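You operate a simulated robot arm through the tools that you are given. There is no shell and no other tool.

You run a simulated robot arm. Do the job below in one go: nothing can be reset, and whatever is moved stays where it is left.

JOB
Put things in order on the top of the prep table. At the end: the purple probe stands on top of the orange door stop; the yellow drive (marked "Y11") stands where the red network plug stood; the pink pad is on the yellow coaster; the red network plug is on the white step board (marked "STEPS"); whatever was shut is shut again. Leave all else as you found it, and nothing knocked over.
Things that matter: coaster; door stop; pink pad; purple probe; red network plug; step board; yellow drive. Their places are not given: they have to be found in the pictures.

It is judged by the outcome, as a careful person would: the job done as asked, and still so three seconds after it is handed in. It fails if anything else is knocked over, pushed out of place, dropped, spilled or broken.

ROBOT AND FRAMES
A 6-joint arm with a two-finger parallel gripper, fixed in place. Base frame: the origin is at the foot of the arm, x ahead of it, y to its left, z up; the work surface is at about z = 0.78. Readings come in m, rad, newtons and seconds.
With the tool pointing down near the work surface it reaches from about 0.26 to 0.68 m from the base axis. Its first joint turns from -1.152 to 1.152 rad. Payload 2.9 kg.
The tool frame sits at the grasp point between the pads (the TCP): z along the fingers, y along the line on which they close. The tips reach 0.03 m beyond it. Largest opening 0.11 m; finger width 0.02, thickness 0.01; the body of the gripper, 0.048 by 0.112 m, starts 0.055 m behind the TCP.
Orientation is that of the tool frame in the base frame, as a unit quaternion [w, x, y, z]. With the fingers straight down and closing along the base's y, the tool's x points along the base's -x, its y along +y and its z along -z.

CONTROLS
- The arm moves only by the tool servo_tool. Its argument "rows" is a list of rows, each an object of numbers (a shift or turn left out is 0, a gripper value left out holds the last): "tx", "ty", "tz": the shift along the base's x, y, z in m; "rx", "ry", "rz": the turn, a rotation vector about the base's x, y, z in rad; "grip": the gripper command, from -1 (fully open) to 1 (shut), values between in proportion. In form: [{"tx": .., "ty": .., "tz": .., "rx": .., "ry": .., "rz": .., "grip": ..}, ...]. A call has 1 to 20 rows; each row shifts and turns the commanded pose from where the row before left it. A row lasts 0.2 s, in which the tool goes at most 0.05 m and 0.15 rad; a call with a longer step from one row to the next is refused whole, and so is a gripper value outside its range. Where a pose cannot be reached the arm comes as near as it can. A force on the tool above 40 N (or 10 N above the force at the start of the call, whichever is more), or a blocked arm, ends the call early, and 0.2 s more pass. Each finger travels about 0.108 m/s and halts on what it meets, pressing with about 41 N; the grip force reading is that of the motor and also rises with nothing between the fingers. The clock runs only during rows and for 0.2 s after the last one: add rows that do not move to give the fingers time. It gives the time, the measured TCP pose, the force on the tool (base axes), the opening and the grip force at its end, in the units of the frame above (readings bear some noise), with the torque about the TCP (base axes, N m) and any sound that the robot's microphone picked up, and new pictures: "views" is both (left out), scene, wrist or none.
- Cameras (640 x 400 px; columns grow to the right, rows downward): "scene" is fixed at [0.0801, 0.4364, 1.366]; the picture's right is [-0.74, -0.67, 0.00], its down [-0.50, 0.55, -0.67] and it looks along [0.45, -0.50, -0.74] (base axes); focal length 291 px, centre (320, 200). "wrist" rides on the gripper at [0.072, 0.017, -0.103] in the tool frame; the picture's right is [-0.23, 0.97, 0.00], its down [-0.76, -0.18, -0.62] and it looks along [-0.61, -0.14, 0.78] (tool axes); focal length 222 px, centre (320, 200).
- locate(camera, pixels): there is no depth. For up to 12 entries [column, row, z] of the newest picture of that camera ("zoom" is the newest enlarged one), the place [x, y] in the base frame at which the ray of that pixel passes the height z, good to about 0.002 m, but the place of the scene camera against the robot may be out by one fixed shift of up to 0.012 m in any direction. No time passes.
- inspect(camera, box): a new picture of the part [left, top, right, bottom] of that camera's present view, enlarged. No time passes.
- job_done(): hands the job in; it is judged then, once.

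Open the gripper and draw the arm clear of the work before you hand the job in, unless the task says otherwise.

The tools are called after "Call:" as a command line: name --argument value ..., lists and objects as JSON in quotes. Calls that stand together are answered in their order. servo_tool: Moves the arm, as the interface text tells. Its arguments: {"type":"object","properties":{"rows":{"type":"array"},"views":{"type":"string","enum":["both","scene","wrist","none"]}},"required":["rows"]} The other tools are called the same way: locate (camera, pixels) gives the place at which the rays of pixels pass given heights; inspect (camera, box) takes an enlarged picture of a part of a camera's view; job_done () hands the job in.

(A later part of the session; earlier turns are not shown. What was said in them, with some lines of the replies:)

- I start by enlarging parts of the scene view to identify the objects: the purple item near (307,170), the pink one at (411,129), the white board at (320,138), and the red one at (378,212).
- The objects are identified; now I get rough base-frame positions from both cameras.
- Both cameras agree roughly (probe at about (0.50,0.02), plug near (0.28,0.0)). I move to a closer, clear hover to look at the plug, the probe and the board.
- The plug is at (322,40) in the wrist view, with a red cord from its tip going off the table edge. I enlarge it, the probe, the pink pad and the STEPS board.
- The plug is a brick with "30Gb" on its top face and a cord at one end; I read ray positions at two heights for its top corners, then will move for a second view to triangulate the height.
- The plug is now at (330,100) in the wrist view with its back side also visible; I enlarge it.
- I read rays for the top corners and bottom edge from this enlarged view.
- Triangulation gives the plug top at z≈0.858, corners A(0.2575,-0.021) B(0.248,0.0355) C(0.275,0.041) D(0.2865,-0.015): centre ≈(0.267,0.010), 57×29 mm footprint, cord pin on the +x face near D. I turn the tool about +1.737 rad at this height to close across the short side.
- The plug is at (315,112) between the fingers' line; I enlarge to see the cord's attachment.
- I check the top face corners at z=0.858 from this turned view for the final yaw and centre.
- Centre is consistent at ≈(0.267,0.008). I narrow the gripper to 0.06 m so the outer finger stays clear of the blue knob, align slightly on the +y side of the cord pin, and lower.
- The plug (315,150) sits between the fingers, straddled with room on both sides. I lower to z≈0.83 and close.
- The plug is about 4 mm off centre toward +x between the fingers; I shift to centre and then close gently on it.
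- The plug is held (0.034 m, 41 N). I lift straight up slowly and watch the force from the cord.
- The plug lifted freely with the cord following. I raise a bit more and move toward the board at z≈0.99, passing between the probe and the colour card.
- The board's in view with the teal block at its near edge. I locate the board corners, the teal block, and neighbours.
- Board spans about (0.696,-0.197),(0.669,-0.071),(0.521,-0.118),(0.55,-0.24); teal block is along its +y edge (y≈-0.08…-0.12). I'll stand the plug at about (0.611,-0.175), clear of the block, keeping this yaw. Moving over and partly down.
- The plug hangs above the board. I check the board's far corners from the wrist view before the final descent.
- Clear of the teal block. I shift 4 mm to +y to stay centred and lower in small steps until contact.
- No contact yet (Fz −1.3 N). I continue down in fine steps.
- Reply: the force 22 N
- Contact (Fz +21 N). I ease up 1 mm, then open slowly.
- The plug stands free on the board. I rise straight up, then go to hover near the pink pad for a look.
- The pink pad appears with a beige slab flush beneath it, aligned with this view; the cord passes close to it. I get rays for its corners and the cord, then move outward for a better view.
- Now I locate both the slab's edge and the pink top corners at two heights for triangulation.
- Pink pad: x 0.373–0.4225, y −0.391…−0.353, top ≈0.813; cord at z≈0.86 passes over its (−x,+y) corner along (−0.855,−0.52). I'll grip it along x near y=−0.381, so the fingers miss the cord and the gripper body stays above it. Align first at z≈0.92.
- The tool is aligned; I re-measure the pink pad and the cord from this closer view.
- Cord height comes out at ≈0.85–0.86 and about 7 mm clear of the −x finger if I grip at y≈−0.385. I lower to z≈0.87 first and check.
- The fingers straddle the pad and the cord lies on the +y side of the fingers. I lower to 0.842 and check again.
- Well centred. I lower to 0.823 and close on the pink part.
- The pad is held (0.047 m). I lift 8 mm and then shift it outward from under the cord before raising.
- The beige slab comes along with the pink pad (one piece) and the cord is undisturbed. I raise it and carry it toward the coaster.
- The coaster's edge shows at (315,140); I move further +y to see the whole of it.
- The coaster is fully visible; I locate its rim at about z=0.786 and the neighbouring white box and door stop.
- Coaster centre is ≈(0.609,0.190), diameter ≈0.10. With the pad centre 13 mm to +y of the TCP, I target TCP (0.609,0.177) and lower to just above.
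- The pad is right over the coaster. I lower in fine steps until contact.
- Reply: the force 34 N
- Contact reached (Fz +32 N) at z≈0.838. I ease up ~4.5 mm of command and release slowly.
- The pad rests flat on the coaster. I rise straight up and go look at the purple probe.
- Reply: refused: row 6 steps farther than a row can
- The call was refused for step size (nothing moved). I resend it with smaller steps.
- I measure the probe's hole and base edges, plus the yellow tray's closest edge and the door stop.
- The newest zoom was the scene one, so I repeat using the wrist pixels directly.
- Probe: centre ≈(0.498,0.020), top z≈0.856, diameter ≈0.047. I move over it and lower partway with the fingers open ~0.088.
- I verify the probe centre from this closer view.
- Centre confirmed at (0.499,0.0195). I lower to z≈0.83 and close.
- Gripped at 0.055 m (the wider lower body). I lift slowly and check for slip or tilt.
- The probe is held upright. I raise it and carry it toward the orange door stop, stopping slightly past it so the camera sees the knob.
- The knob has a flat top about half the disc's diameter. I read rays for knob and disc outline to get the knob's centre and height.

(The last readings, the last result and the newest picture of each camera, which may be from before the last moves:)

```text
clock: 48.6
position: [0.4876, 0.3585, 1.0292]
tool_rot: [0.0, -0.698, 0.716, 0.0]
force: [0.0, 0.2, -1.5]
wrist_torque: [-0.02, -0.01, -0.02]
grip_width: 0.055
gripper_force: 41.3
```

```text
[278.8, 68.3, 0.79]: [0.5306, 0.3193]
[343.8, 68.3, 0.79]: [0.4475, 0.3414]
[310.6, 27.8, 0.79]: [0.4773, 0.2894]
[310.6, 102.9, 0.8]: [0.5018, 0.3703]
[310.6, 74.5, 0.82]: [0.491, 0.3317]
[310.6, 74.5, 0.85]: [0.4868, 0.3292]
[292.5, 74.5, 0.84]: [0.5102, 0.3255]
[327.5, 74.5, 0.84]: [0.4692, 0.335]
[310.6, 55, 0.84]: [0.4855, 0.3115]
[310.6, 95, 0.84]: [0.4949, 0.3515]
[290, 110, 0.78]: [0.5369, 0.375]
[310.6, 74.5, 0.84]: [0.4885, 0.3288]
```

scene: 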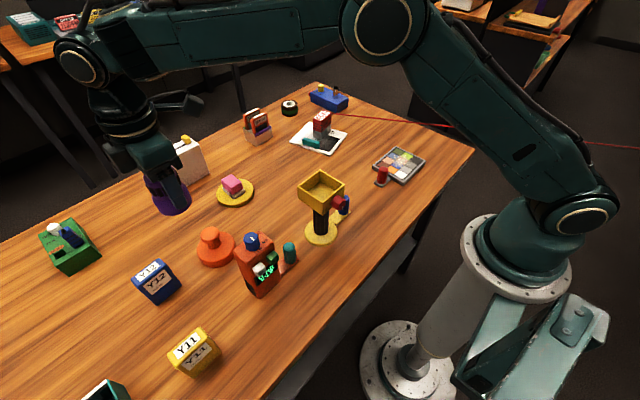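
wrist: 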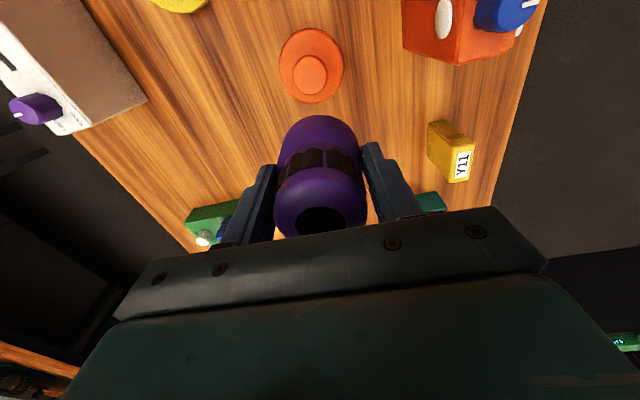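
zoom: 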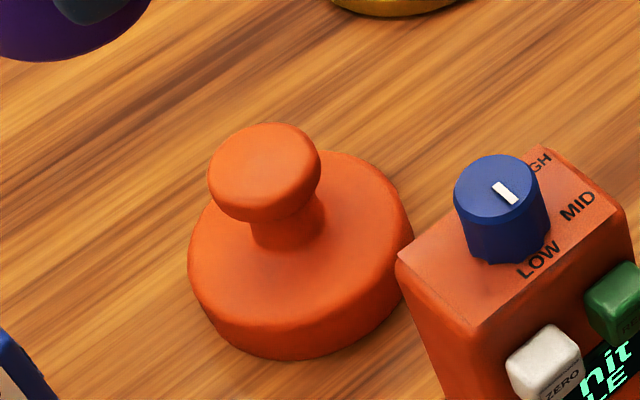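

Disc and knob centre agree at ≈(0.489,0.330); knob top ≈0.85 from the scene ray. I position over it and come down to z≈0.925 (probe bottom ≈0.875).

Call:
servo_tool --rows '[{"tx": 0.0014, "ty": -0.0285}, {"tz": -0.04}, {"tz": -0.04}, {"tz": -0.024}, {}]'

Call:
inspect --camera "scene" --box '[160, 170, 270, 280]'

Call:
inspect --camera "wrist" --box '[220, 50, 440, 220]'

```text
clock: 49.8
position: [0.4889, 0.3309, 0.9267]
tool_rot: [0.0, -0.699, 0.715, 0.0]
force: [-0.7, -0.4, -1.0]
wrist_torque: [0.05, -0.01, 0.03]
grip_width: 0.0547
gripper_force: 40.8
```

scene: 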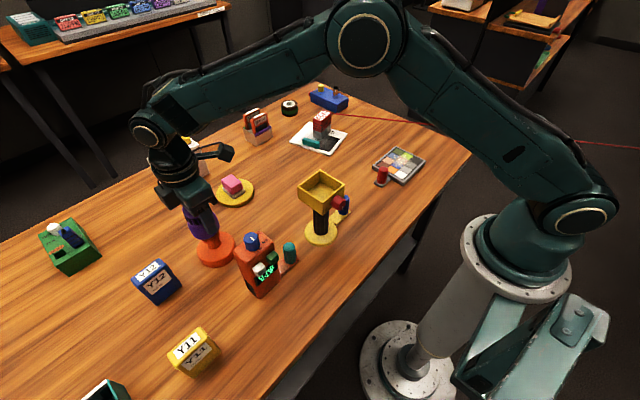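
wrist: 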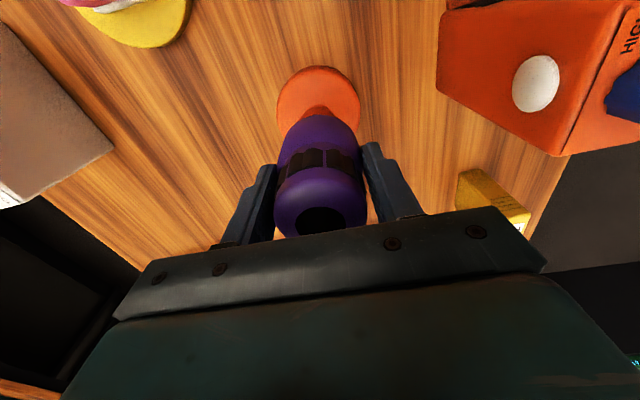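

```text
3.64 times, centred on (215, 225) of scene
```

zoom: 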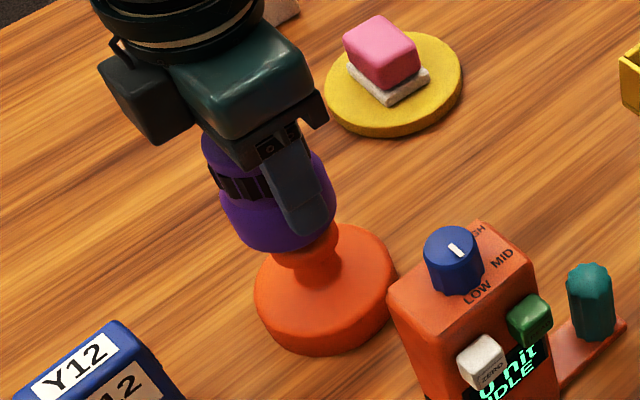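

```text
2.35 times, centred on (330, 135) of wrist
```

zoom: 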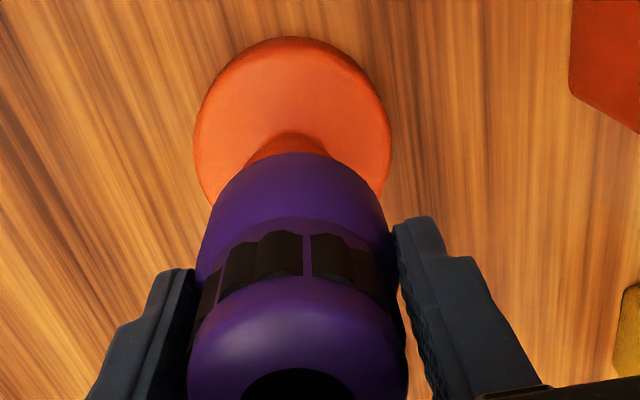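

It looks centred. I double-check the disc's outline from here before lowering.

Call:
locate --camera "wrist" --pixels '[[277, 105.3, 0.795], [360.4, 105.3, 0.795], [318.7, 105.3, 0.795], [320.4, 65.7, 0.795]]'

Call:
servo_tool --rows '[{"tz": -0.006}, {"tz": -0.005}, {"tz": -0.004}, {}]' --views "scene"

Call:
inspect --camera "scene" --box '[170, 190, 250, 270]'

```text
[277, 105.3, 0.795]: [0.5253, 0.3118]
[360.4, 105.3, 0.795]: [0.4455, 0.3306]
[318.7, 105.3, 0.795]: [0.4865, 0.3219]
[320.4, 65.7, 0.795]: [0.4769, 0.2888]
```

```text
clock: 50.8
position: [0.4891, 0.3312, 0.9103]
tool_rot: [0.0, -0.699, 0.715, 0.001]
force: [-0.1, 0.2, -1.2]
wrist_torque: [0.02, 0.01, 0.02]
grip_width: 0.0543
gripper_force: 41.0
```

scene: 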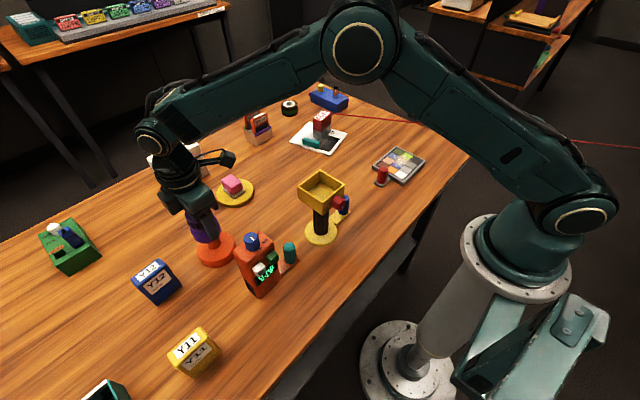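

```text
5.00 times, centred on (210, 230) of scene
```

zoom: 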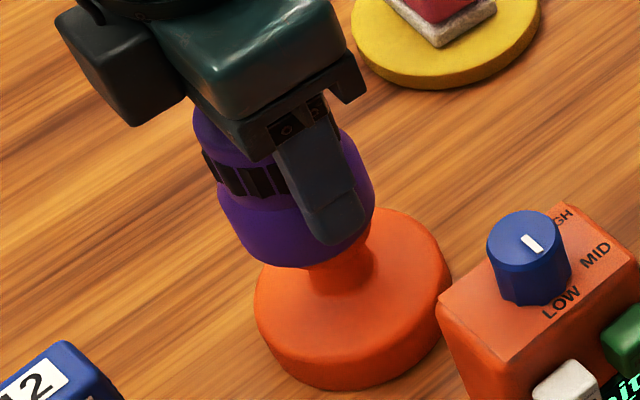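

Centre stays at ≈(0.488,0.330). No contact yet; I go on lowering in fine steps.

Call:
servo_tool --rows '[{"tz": -0.002}, {"tz": -0.002}, {"tz": -0.002}, {}]' --views "none"

```text
clock: 51.8
position: [0.49, 0.3324, 0.9086]
tool_rot: [0.002, -0.699, 0.715, 0.0]
force: [-9.0, -5.1, 26.4]
wrist_torque: [-0.33, 0.47, 0.01]
grip_width: 0.0547
gripper_force: 40.9
```

Contact at z≈0.909 (Fz +26 N). I ease the command back up to unload.

Call:
servo_tool --rows '[{"tz": 0.002}, {"tz": 0.001}, {}]' --views "scene"

Call:
inspect --camera "scene" --box '[170, 190, 250, 270]'

```text
clock: 52.6
position: [0.4902, 0.3309, 0.9073]
tool_rot: [0.0, -0.699, 0.715, 0.0]
force: [-0.9, 2.2, 6.0]
wrist_torque: [0.13, 0.01, -0.01]
grip_width: 0.0544
gripper_force: 41.1
```

scene: 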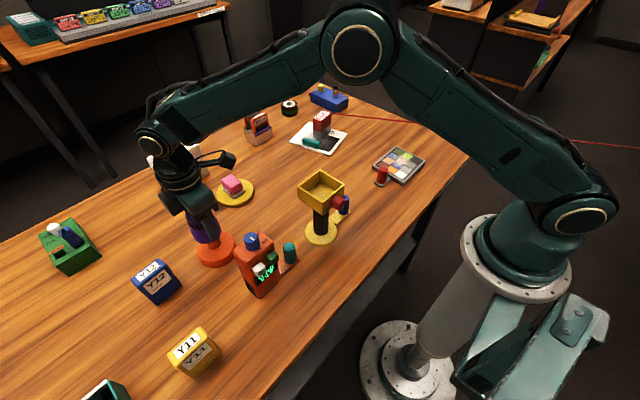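

```text
5.00 times, centred on (210, 230) of scene
```

zoom: 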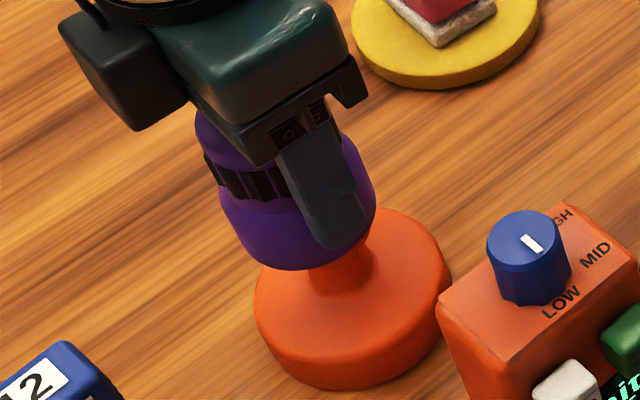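

Lightly resting now. I unload half a millimetre more and open the fingers gradually.

Call:
servo_tool --rows '[{"tz": 0.0005}, {"grip": 0.05}, {"grip": 0.0}, {"grip": -0.03}, {"grip": -0.06}, {"grip": -0.1}, {"grip": -0.15}, {"grip": -0.25}, {}]'

Call:
inspect --camera "scene" --box '[170, 190, 250, 270]'

Call:
inspect --camera "wrist" --box '[220, 50, 440, 220]'

```text
clock: 54.6
position: [0.4887, 0.3329, 0.9087]
tool_rot: [0.0, -0.698, 0.716, -0.001]
force: [-1.3, -0.1, 0.1]
wrist_torque: [-0.01, 0.03, 0.03]
grip_width: 0.0689
gripper_force: 0.0
```

scene: 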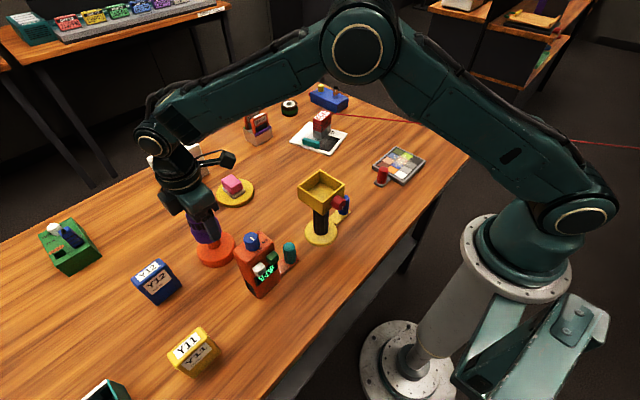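
wrist: 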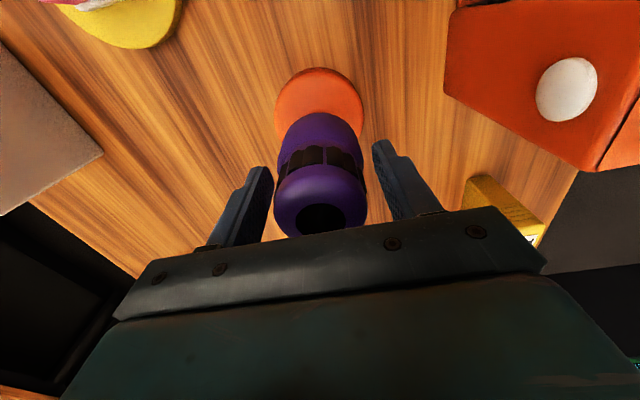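

```text
5.00 times, centred on (210, 230) of scene
```

zoom: 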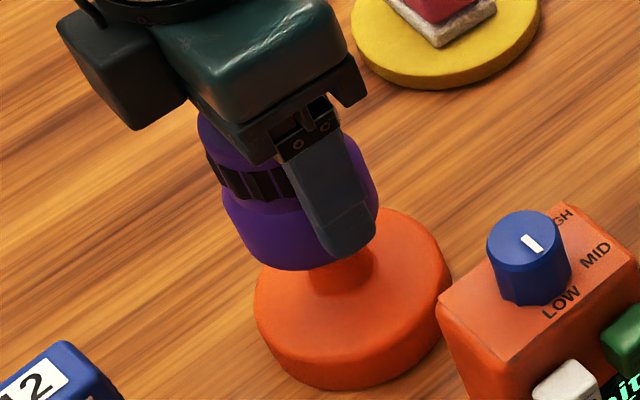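

```text
2.35 times, centred on (330, 135) of wrist
```

zoom: 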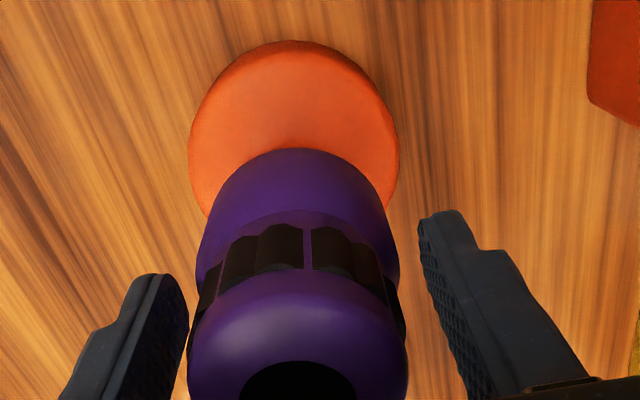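

The probe stands centred on the door stop's knob. I rise straight up, then go to look at the yellow drive.

Call:
servo_tool --rows '[{"tz": 0.015}, {"tz": 0.03}, {"tz": 0.04}, {"tz": 0.04}, {"tx": -0.03, "ty": 0.03, "grip": -0.6}, {"tx": -0.03, "ty": 0.03}, {"tx": -0.03, "ty": 0.03}, {"tx": -0.03, "ty": 0.03}, {"tx": -0.03, "ty": 0.03}, {"ty": 0.02}, {}]'

Call:
inspect --camera "wrist" --box '[220, 0, 420, 125]'

Call:
inspect --camera "scene" --box '[130, 200, 260, 380]'

```text
clock: 57.0
position: [0.3377, 0.5021, 1.0319]
tool_rot: [0.0, -0.699, 0.715, -0.001]
force: [0.4, -0.4, 0.0]
wrist_torque: [-0.01, -0.03, 0.0]
grip_width: 0.0881
gripper_force: 0.1
```

scene: 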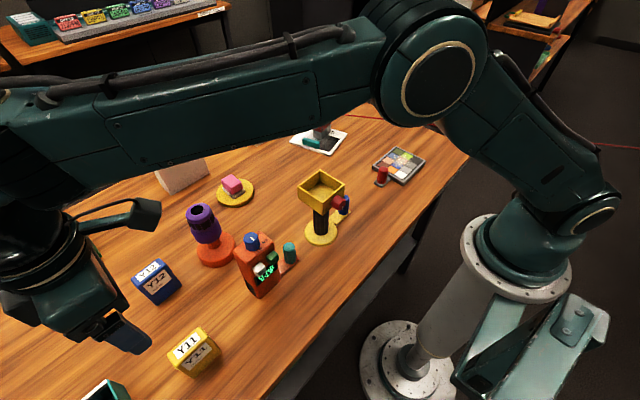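
wrist: 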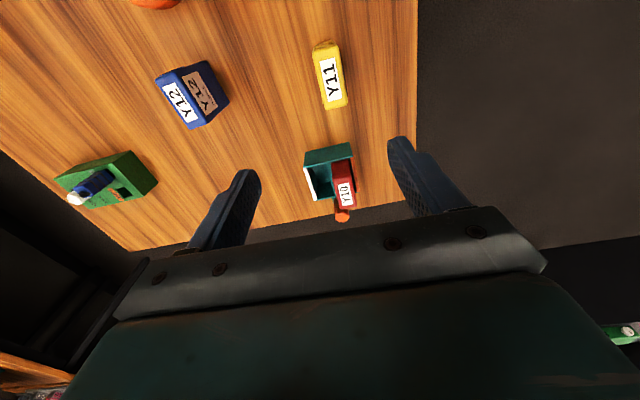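

```text
3.20 times, centred on (320, 62) of wrist
```

zoom: 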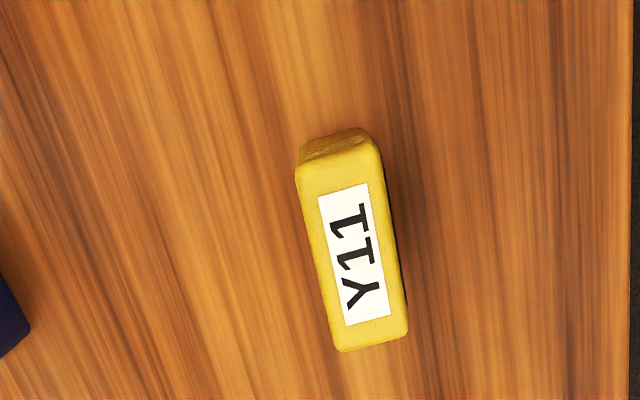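

```text
2.22 times, centred on (195, 290) of scene
```

zoom: 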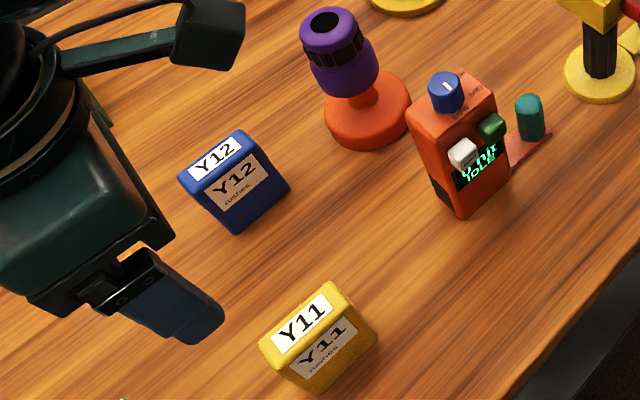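

The drive stands on its narrow edge with the Y11 label up. I read its corner rays.

Call:
locate --camera "wrist" --pixels '[[312.8, 51.1, 0.82], [312.8, 51.1, 0.85], [336.3, 44.8, 0.85], [347.2, 103.3, 0.82], [347.2, 103.3, 0.85], [326.3, 108.9, 0.82], [326.3, 108.9, 0.85], [336.3, 44.8, 0.82], [334, 39.5, 0.78], [314, 45, 0.78]]'

Call:
inspect --camera "scene" --box '[150, 310, 240, 390]'

```text
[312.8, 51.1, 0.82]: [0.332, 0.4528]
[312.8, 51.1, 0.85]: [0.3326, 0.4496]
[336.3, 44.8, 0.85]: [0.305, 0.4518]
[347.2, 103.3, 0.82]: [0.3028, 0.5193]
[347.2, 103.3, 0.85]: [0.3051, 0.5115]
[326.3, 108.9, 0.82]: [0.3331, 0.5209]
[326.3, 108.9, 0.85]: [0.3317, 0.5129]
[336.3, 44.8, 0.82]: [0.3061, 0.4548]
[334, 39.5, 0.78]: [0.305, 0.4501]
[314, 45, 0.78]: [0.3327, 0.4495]
```

```text
5.00 times, centred on (195, 350) of scene
```

zoom: 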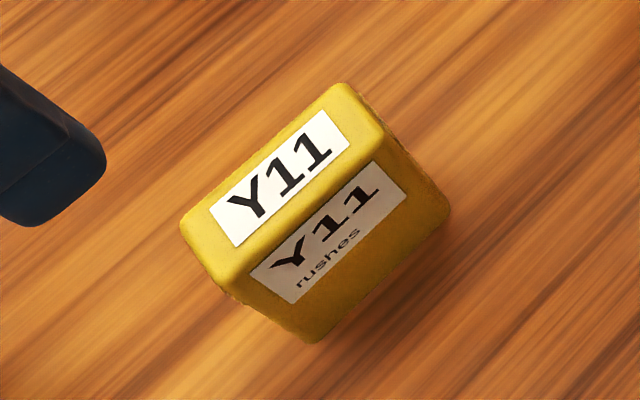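

Drive: x 0.305–0.3325, y 0.450–0.514, top ≈0.85, aligned with the base axes. I move over (0.3185,0.482) with a 0.06 m opening and lower partway.

Call:
servo_tool --rows '[{"tx": -0.019, "ty": -0.02, "grip": -0.09}, {"tz": -0.04}, {"tz": -0.04}, {"tz": -0.04}, {"tz": -0.02}, {}]'

Call:
inspect --camera "wrist" --box '[220, 80, 440, 230]'

```text
clock: 58.4
position: [0.3192, 0.4801, 0.8941]
tool_rot: [0.001, -0.699, 0.715, 0.0]
force: [-0.1, 1.2, -0.2]
wrist_torque: [0.01, -0.02, -0.02]
grip_width: 0.0601
gripper_force: 0.0
```

scene: 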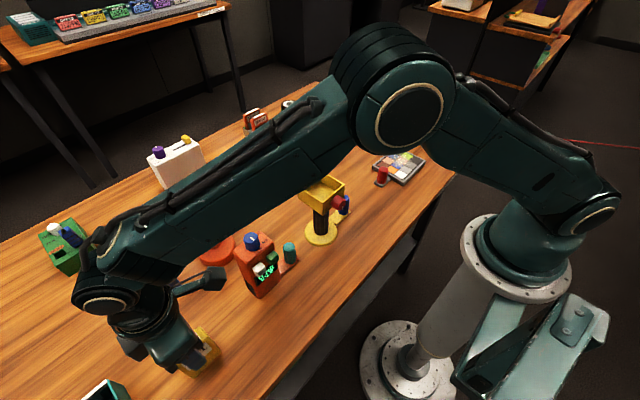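
wrist: 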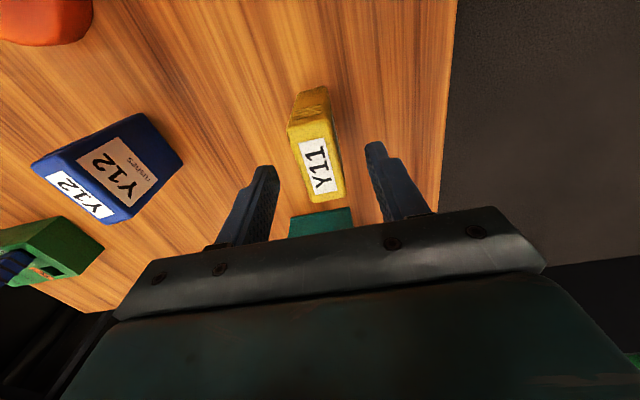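

```text
2.67 times, centred on (330, 155) of wrist
```

zoom: 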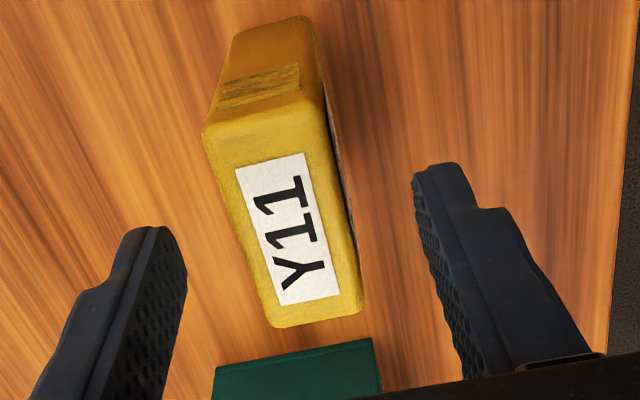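

The drive is centred between the fingers. I lower to z≈0.822 and close.

Call:
servo_tool --rows '[{"tz": -0.025}, {"tz": -0.025}, {"tz": -0.022}, {}, {"grip": 0.2}, {"grip": 0.4}, {"grip": 0.5}, {"grip": 0.9}, {}, {}]'

Call:
inspect --camera "wrist" --box '[220, 80, 440, 230]'

```text
clock: 60.6
position: [0.3199, 0.479, 0.8209]
tool_rot: [0.0, -0.699, 0.715, 0.0]
force: [-0.4, 0.3, -0.3]
wrist_torque: [-0.02, -0.08, 0.01]
grip_width: 0.0276
gripper_force: 41.0
```

scene: 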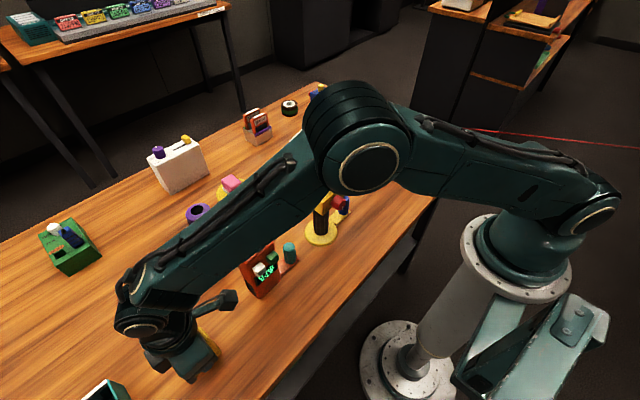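
wrist: 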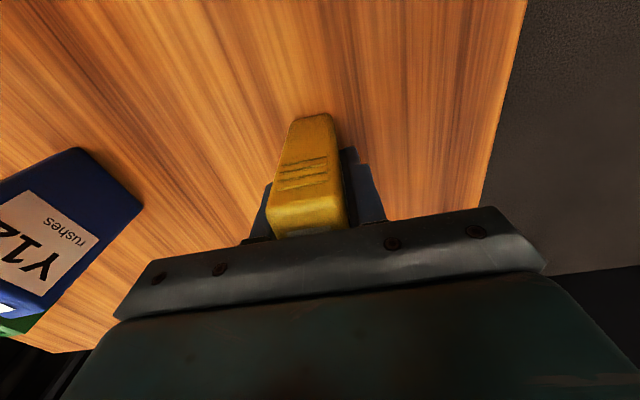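

```text
2.67 times, centred on (330, 155) of wrist
```

zoom: 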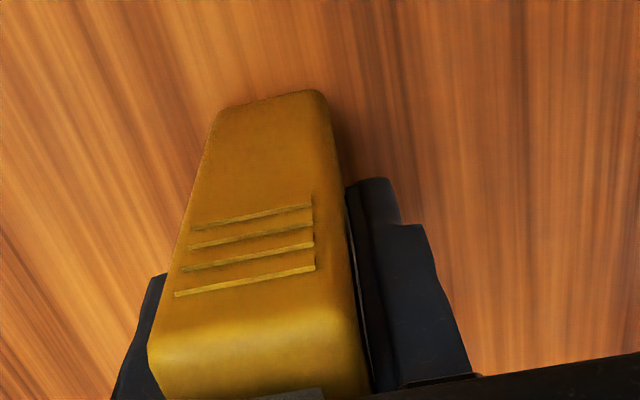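

The drive is held (0.0276 m). I lift straight up to z≈1.03.

Call:
servo_tool --rows '[{"tz": 0.01}, {"tz": 0.03}, {"tz": 0.04}, {"tz": 0.04}, {"tz": 0.04}, {"tz": 0.05}, {}]'

Call:
inspect --camera "scene" --box '[60, 200, 260, 380]'

```text
clock: 62.2
position: [0.3211, 0.4808, 1.0328]
tool_rot: [-0.001, -0.699, 0.715, 0.0]
force: [0.6, 1.0, -1.1]
wrist_torque: [-0.01, -0.04, 0.02]
grip_width: 0.0275
gripper_force: 41.0
```

scene: 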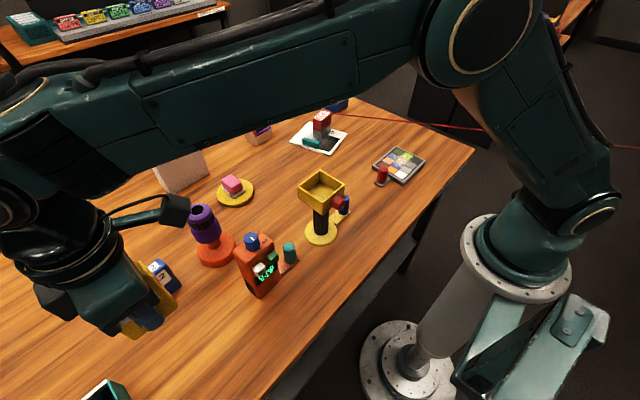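
wrist: 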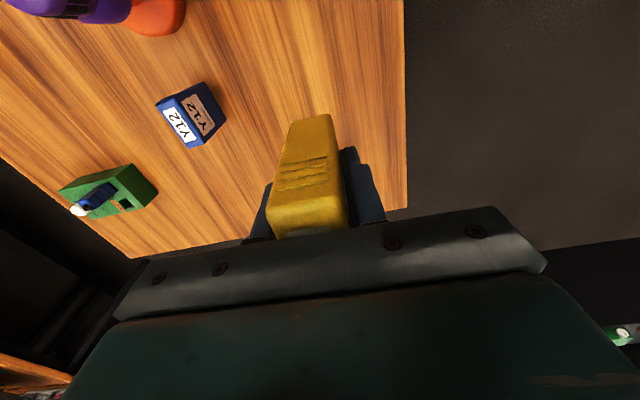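

```text
2.22 times, centred on (160, 290) of scene
```

zoom: 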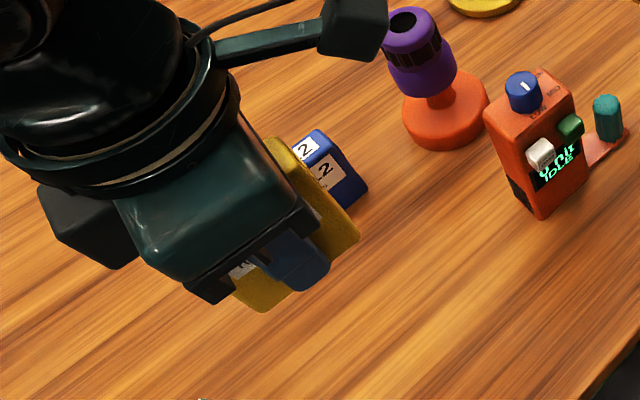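

The drive is clear and upright. I carry it along −y at z≈1.03, above the orange unit and yellow tray, adding the small yaw to match the plug's former heading.

Call:
servo_tool --rows '[{"ty": -0.04}, {"ty": -0.04}, {"ty": -0.04}, {"ty": -0.04}, {"ty": -0.04}, {"ty": -0.04, "tx": -0.006}, {"ty": -0.04, "tx": -0.006}, {"ty": -0.04, "tx": -0.008}, {"ty": -0.04, "tx": -0.008, "rz": 0.06}, {"ty": -0.04, "tx": -0.008, "rz": 0.06}, {"ty": -0.04, "tx": -0.008, "rz": 0.066}, {"ty": -0.036, "tx": -0.008}, {}]'

```text
clock: 65.0
position: [0.2685, 0.0052, 1.0315]
tool_rot: [0.0, 0.763, -0.646, 0.0]
force: [-0.4, 0.8, -1.8]
wrist_torque: [0.01, 0.01, -0.01]
grip_width: 0.0276
gripper_force: 41.2
```

scene: 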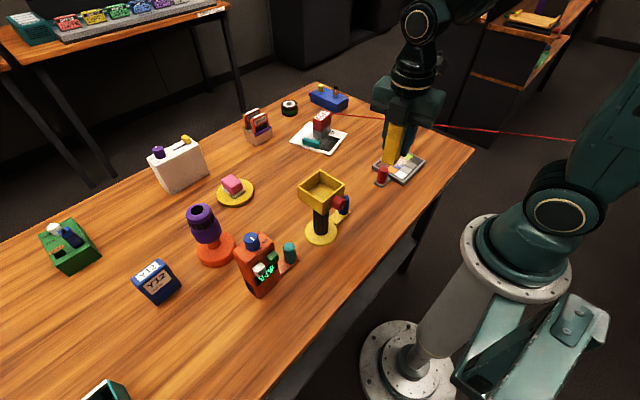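
wrist: 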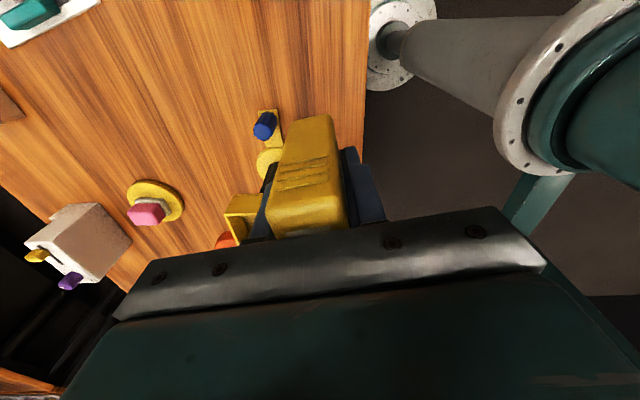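

The drive is over the plug's former spot. I lower to z≈0.85.

Call:
servo_tool --rows '[{"tz": -0.04}, {"tz": -0.04}, {"tz": -0.04}, {"tz": -0.04}, {"tz": -0.02}, {}]'

Call:
inspect --camera "scene" --box '[310, 140, 440, 250]'

```text
clock: 66.4
position: [0.2686, 0.0064, 0.8517]
tool_rot: [0.0, 0.762, -0.648, 0.001]
force: [-0.4, -0.2, -2.4]
wrist_torque: [0.0, 0.02, -0.03]
grip_width: 0.0278
gripper_force: 40.8
```

scene: 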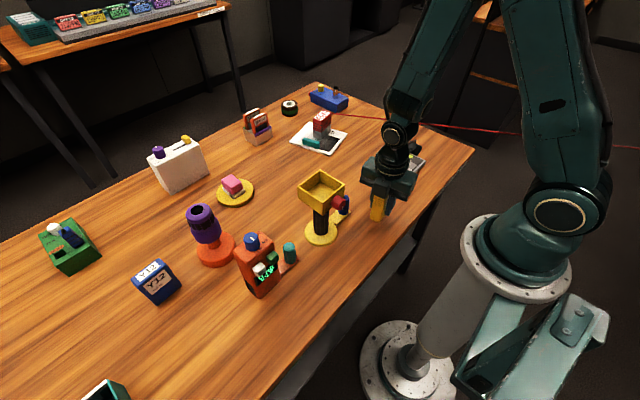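
wrist: 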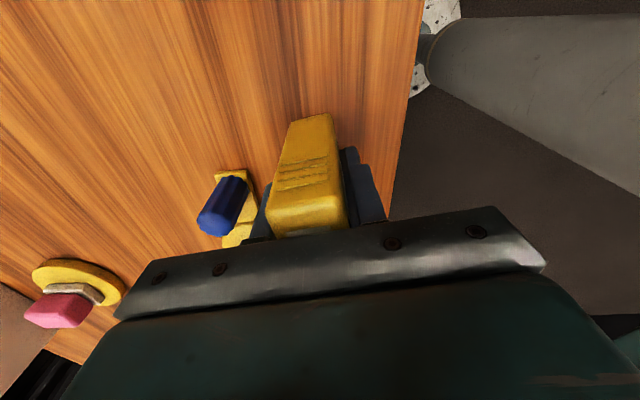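

```text
3.64 times, centred on (375, 195) of scene
```

zoom: 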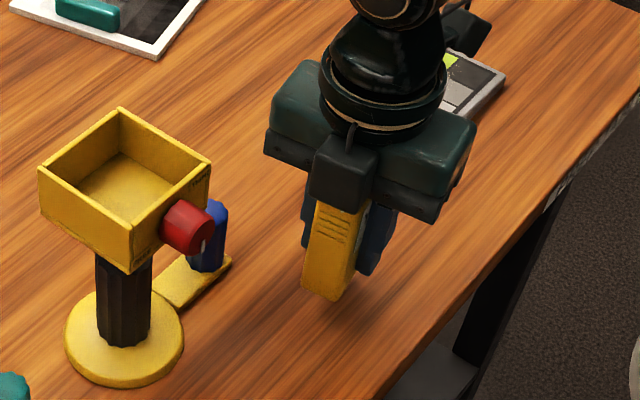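

Clear of the blue knob and tray stand. I lower the rest gradually.

Call:
servo_tool --rows '[{"tz": -0.012}, {"tz": -0.008}, {"tz": -0.005}, {"tz": -0.002}, {}]' --views "none"

```text
clock: 67.6
position: [0.2691, 0.0054, 0.8264]
tool_rot: [0.0, 0.762, -0.647, 0.0]
force: [-0.3, -0.3, -1.7]
wrist_torque: [0.02, 0.0, -0.01]
grip_width: 0.0277
gripper_force: 41.0
```

Not touching yet; I continue in 2 mm steps.

Call:
servo_tool --rows '[{"tz": -0.002}, {"tz": -0.002}, {"tz": -0.0015}, {}]' --views "none"

```text
clock: 68.6
position: [0.2681, 0.0063, 0.82]
tool_rot: [0.0, 0.762, -0.648, -0.001]
force: [-2.9, -1.6, 30.3]
wrist_torque: [-0.04, 0.13, -0.01]
grip_width: 0.0276
gripper_force: 41.1
```

Contact with the table (Fz +30 N at z≈0.820). I unload and release slowly.

Call:
servo_tool --rows '[{"tz": 0.0015}, {}, {"grip": 0.45}, {"grip": 0.4}, {"grip": 0.3}, {"grip": 0.1}, {"grip": -0.05}, {}]'

Call:
inspect --camera "scene" --box '[310, 140, 440, 250]'

Call:
inspect --camera "wrist" --box '[220, 80, 440, 230]'

```text
clock: 70.4
position: [0.2682, 0.0053, 0.8212]
tool_rot: [0.0, 0.762, -0.647, 0.001]
force: [0.6, -0.5, -0.6]
wrist_torque: [0.04, -0.01, 0.04]
grip_width: 0.0578
gripper_force: 0.1
```

scene: 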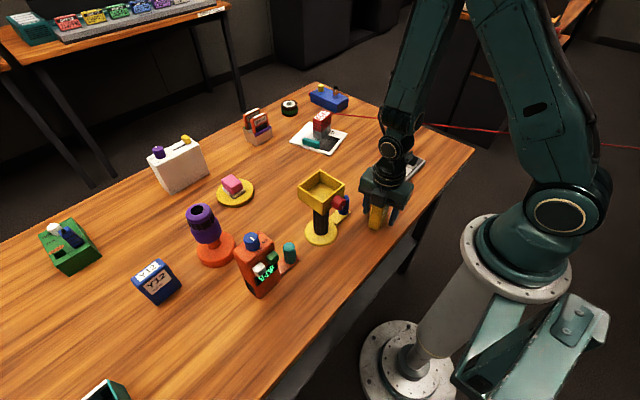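
wrist: 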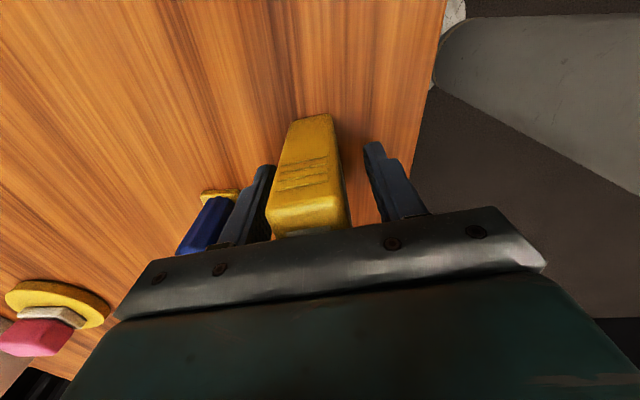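

```text
3.64 times, centred on (375, 195) of scene
```

zoom: 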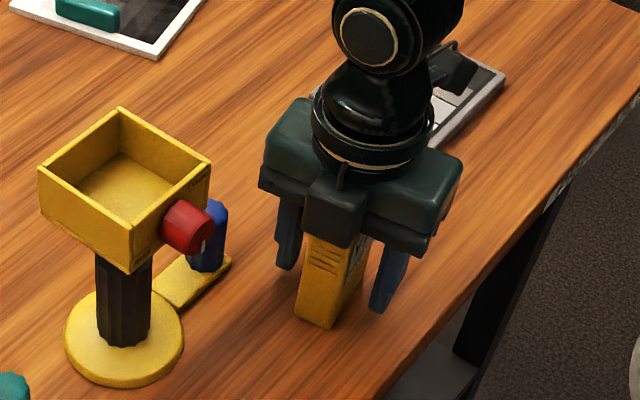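

```text
2.67 times, centred on (330, 155) of wrist
```

zoom: 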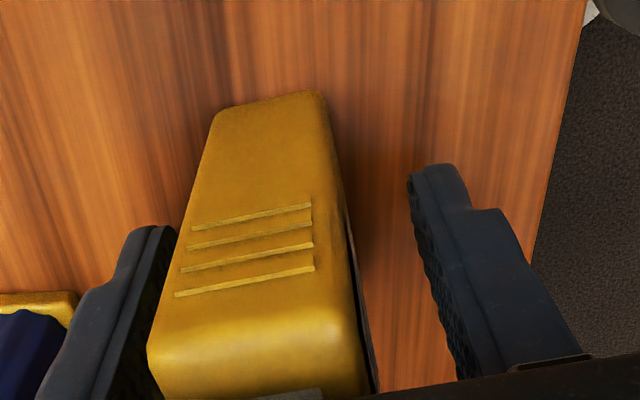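

The drive stands free. I rise straight up, then open fully, and look over the whole table.

Call:
servo_tool --rows '[{"tz": 0.02}, {"tz": 0.03}, {"tz": 0.04}, {"tz": 0.05}, {"tz": 0.05}, {"tz": 0.05}, {"grip": -1.0, "tx": 0.02}, {"tx": 0.02, "tz": 0.03}, {}]'

Call:
inspect --camera "scene" --box '[250, 80, 450, 250]'

Call:
inspect --camera "scene" --box '[130, 130, 330, 310]'

Call:
inspect --camera "wrist" --box '[200, 0, 440, 200]'

```text
clock: 72.4
position: [0.3093, 0.0058, 1.0933]
tool_rot: [0.0, 0.762, -0.648, 0.0]
force: [-0.5, 0.4, 0.2]
wrist_torque: [-0.02, -0.01, 0.01]
grip_width: 0.1101
gripper_force: 0.0
```

scene: 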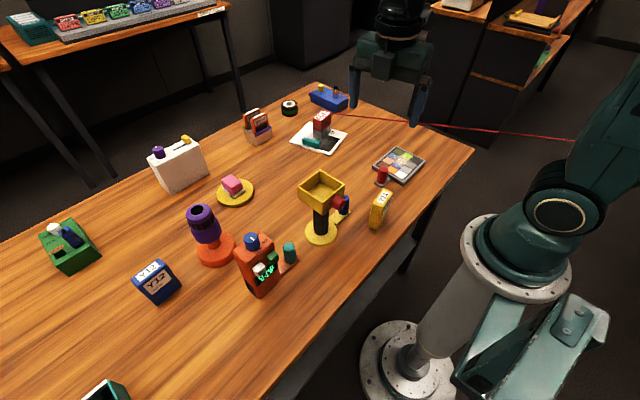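
wrist: 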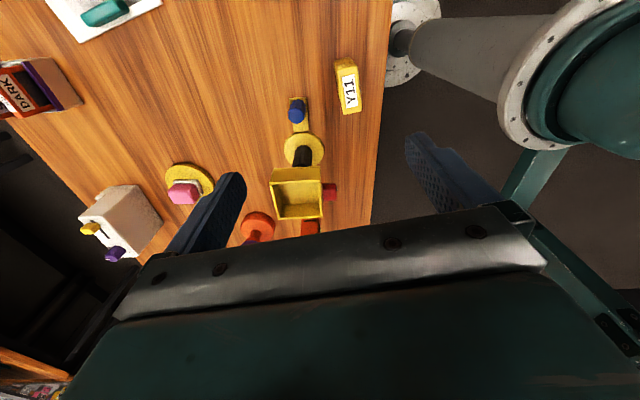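

```text
2.35 times, centred on (350, 165) of scene
```

zoom: 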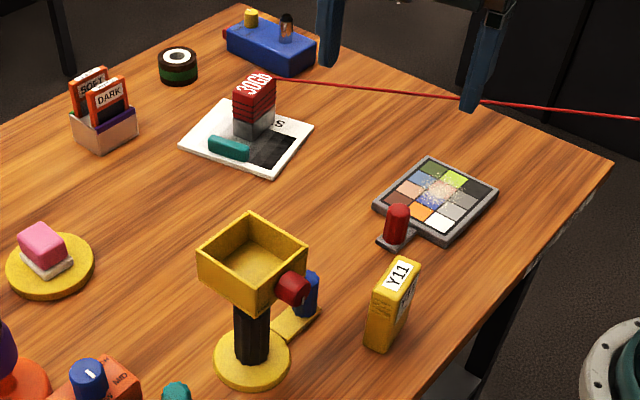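

```text
2.22 times, centred on (230, 220) of scene
```

zoom: 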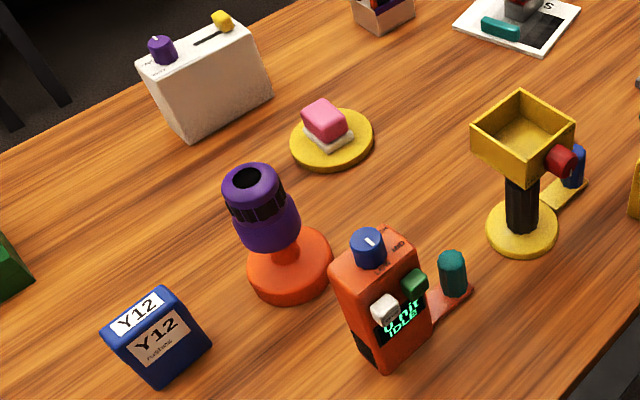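

```text
2.00 times, centred on (320, 100) of wrist
```

zoom: 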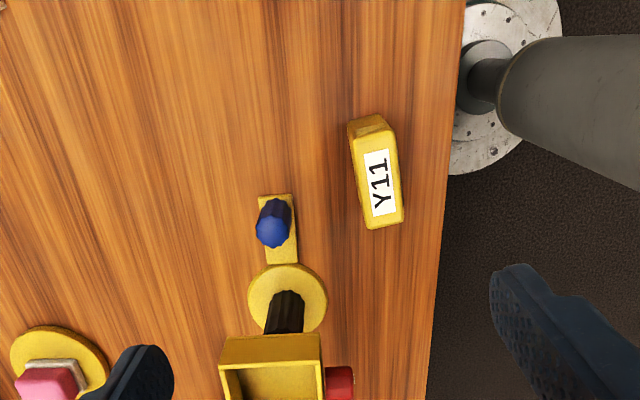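

All four placements look right: the probe stands vertical on the door stop, the pad is on the coaster, the plug is on the STEPS board beside the undisturbed teal block, and the drive stands at the plug's old spot. The gripper is open and the arm is clear at z≈1.09, so I hand in.

Call:
job_done

```text
The job is handed in.
```

I moved all four things to where you asked and handed the job in; the grading result has not come back.

- **Purple probe:** it stands upright on the flat knob on top of the orange door stop.
- **Yellow drive (Y11):** it stands where the red network plug was, turned to the same heading, and my estimate is that it is within a few millimetres of that spot.
- **Pink pad:** it lies on the yellow coaster. The thin beige slab under it lifted with it, so I treated the two as one piece.
- **Red network plug:** it stands on the STEPS board, clear of the teal block already lying there. Its cord now runs from the board, past where the pink pad was, and off the edge of the table.

I opened nothing, so there was nothing to shut again. In the last pictures nothing was knocked over, and I saw nothing else out of place. The gripper is open and raised clear of the table.
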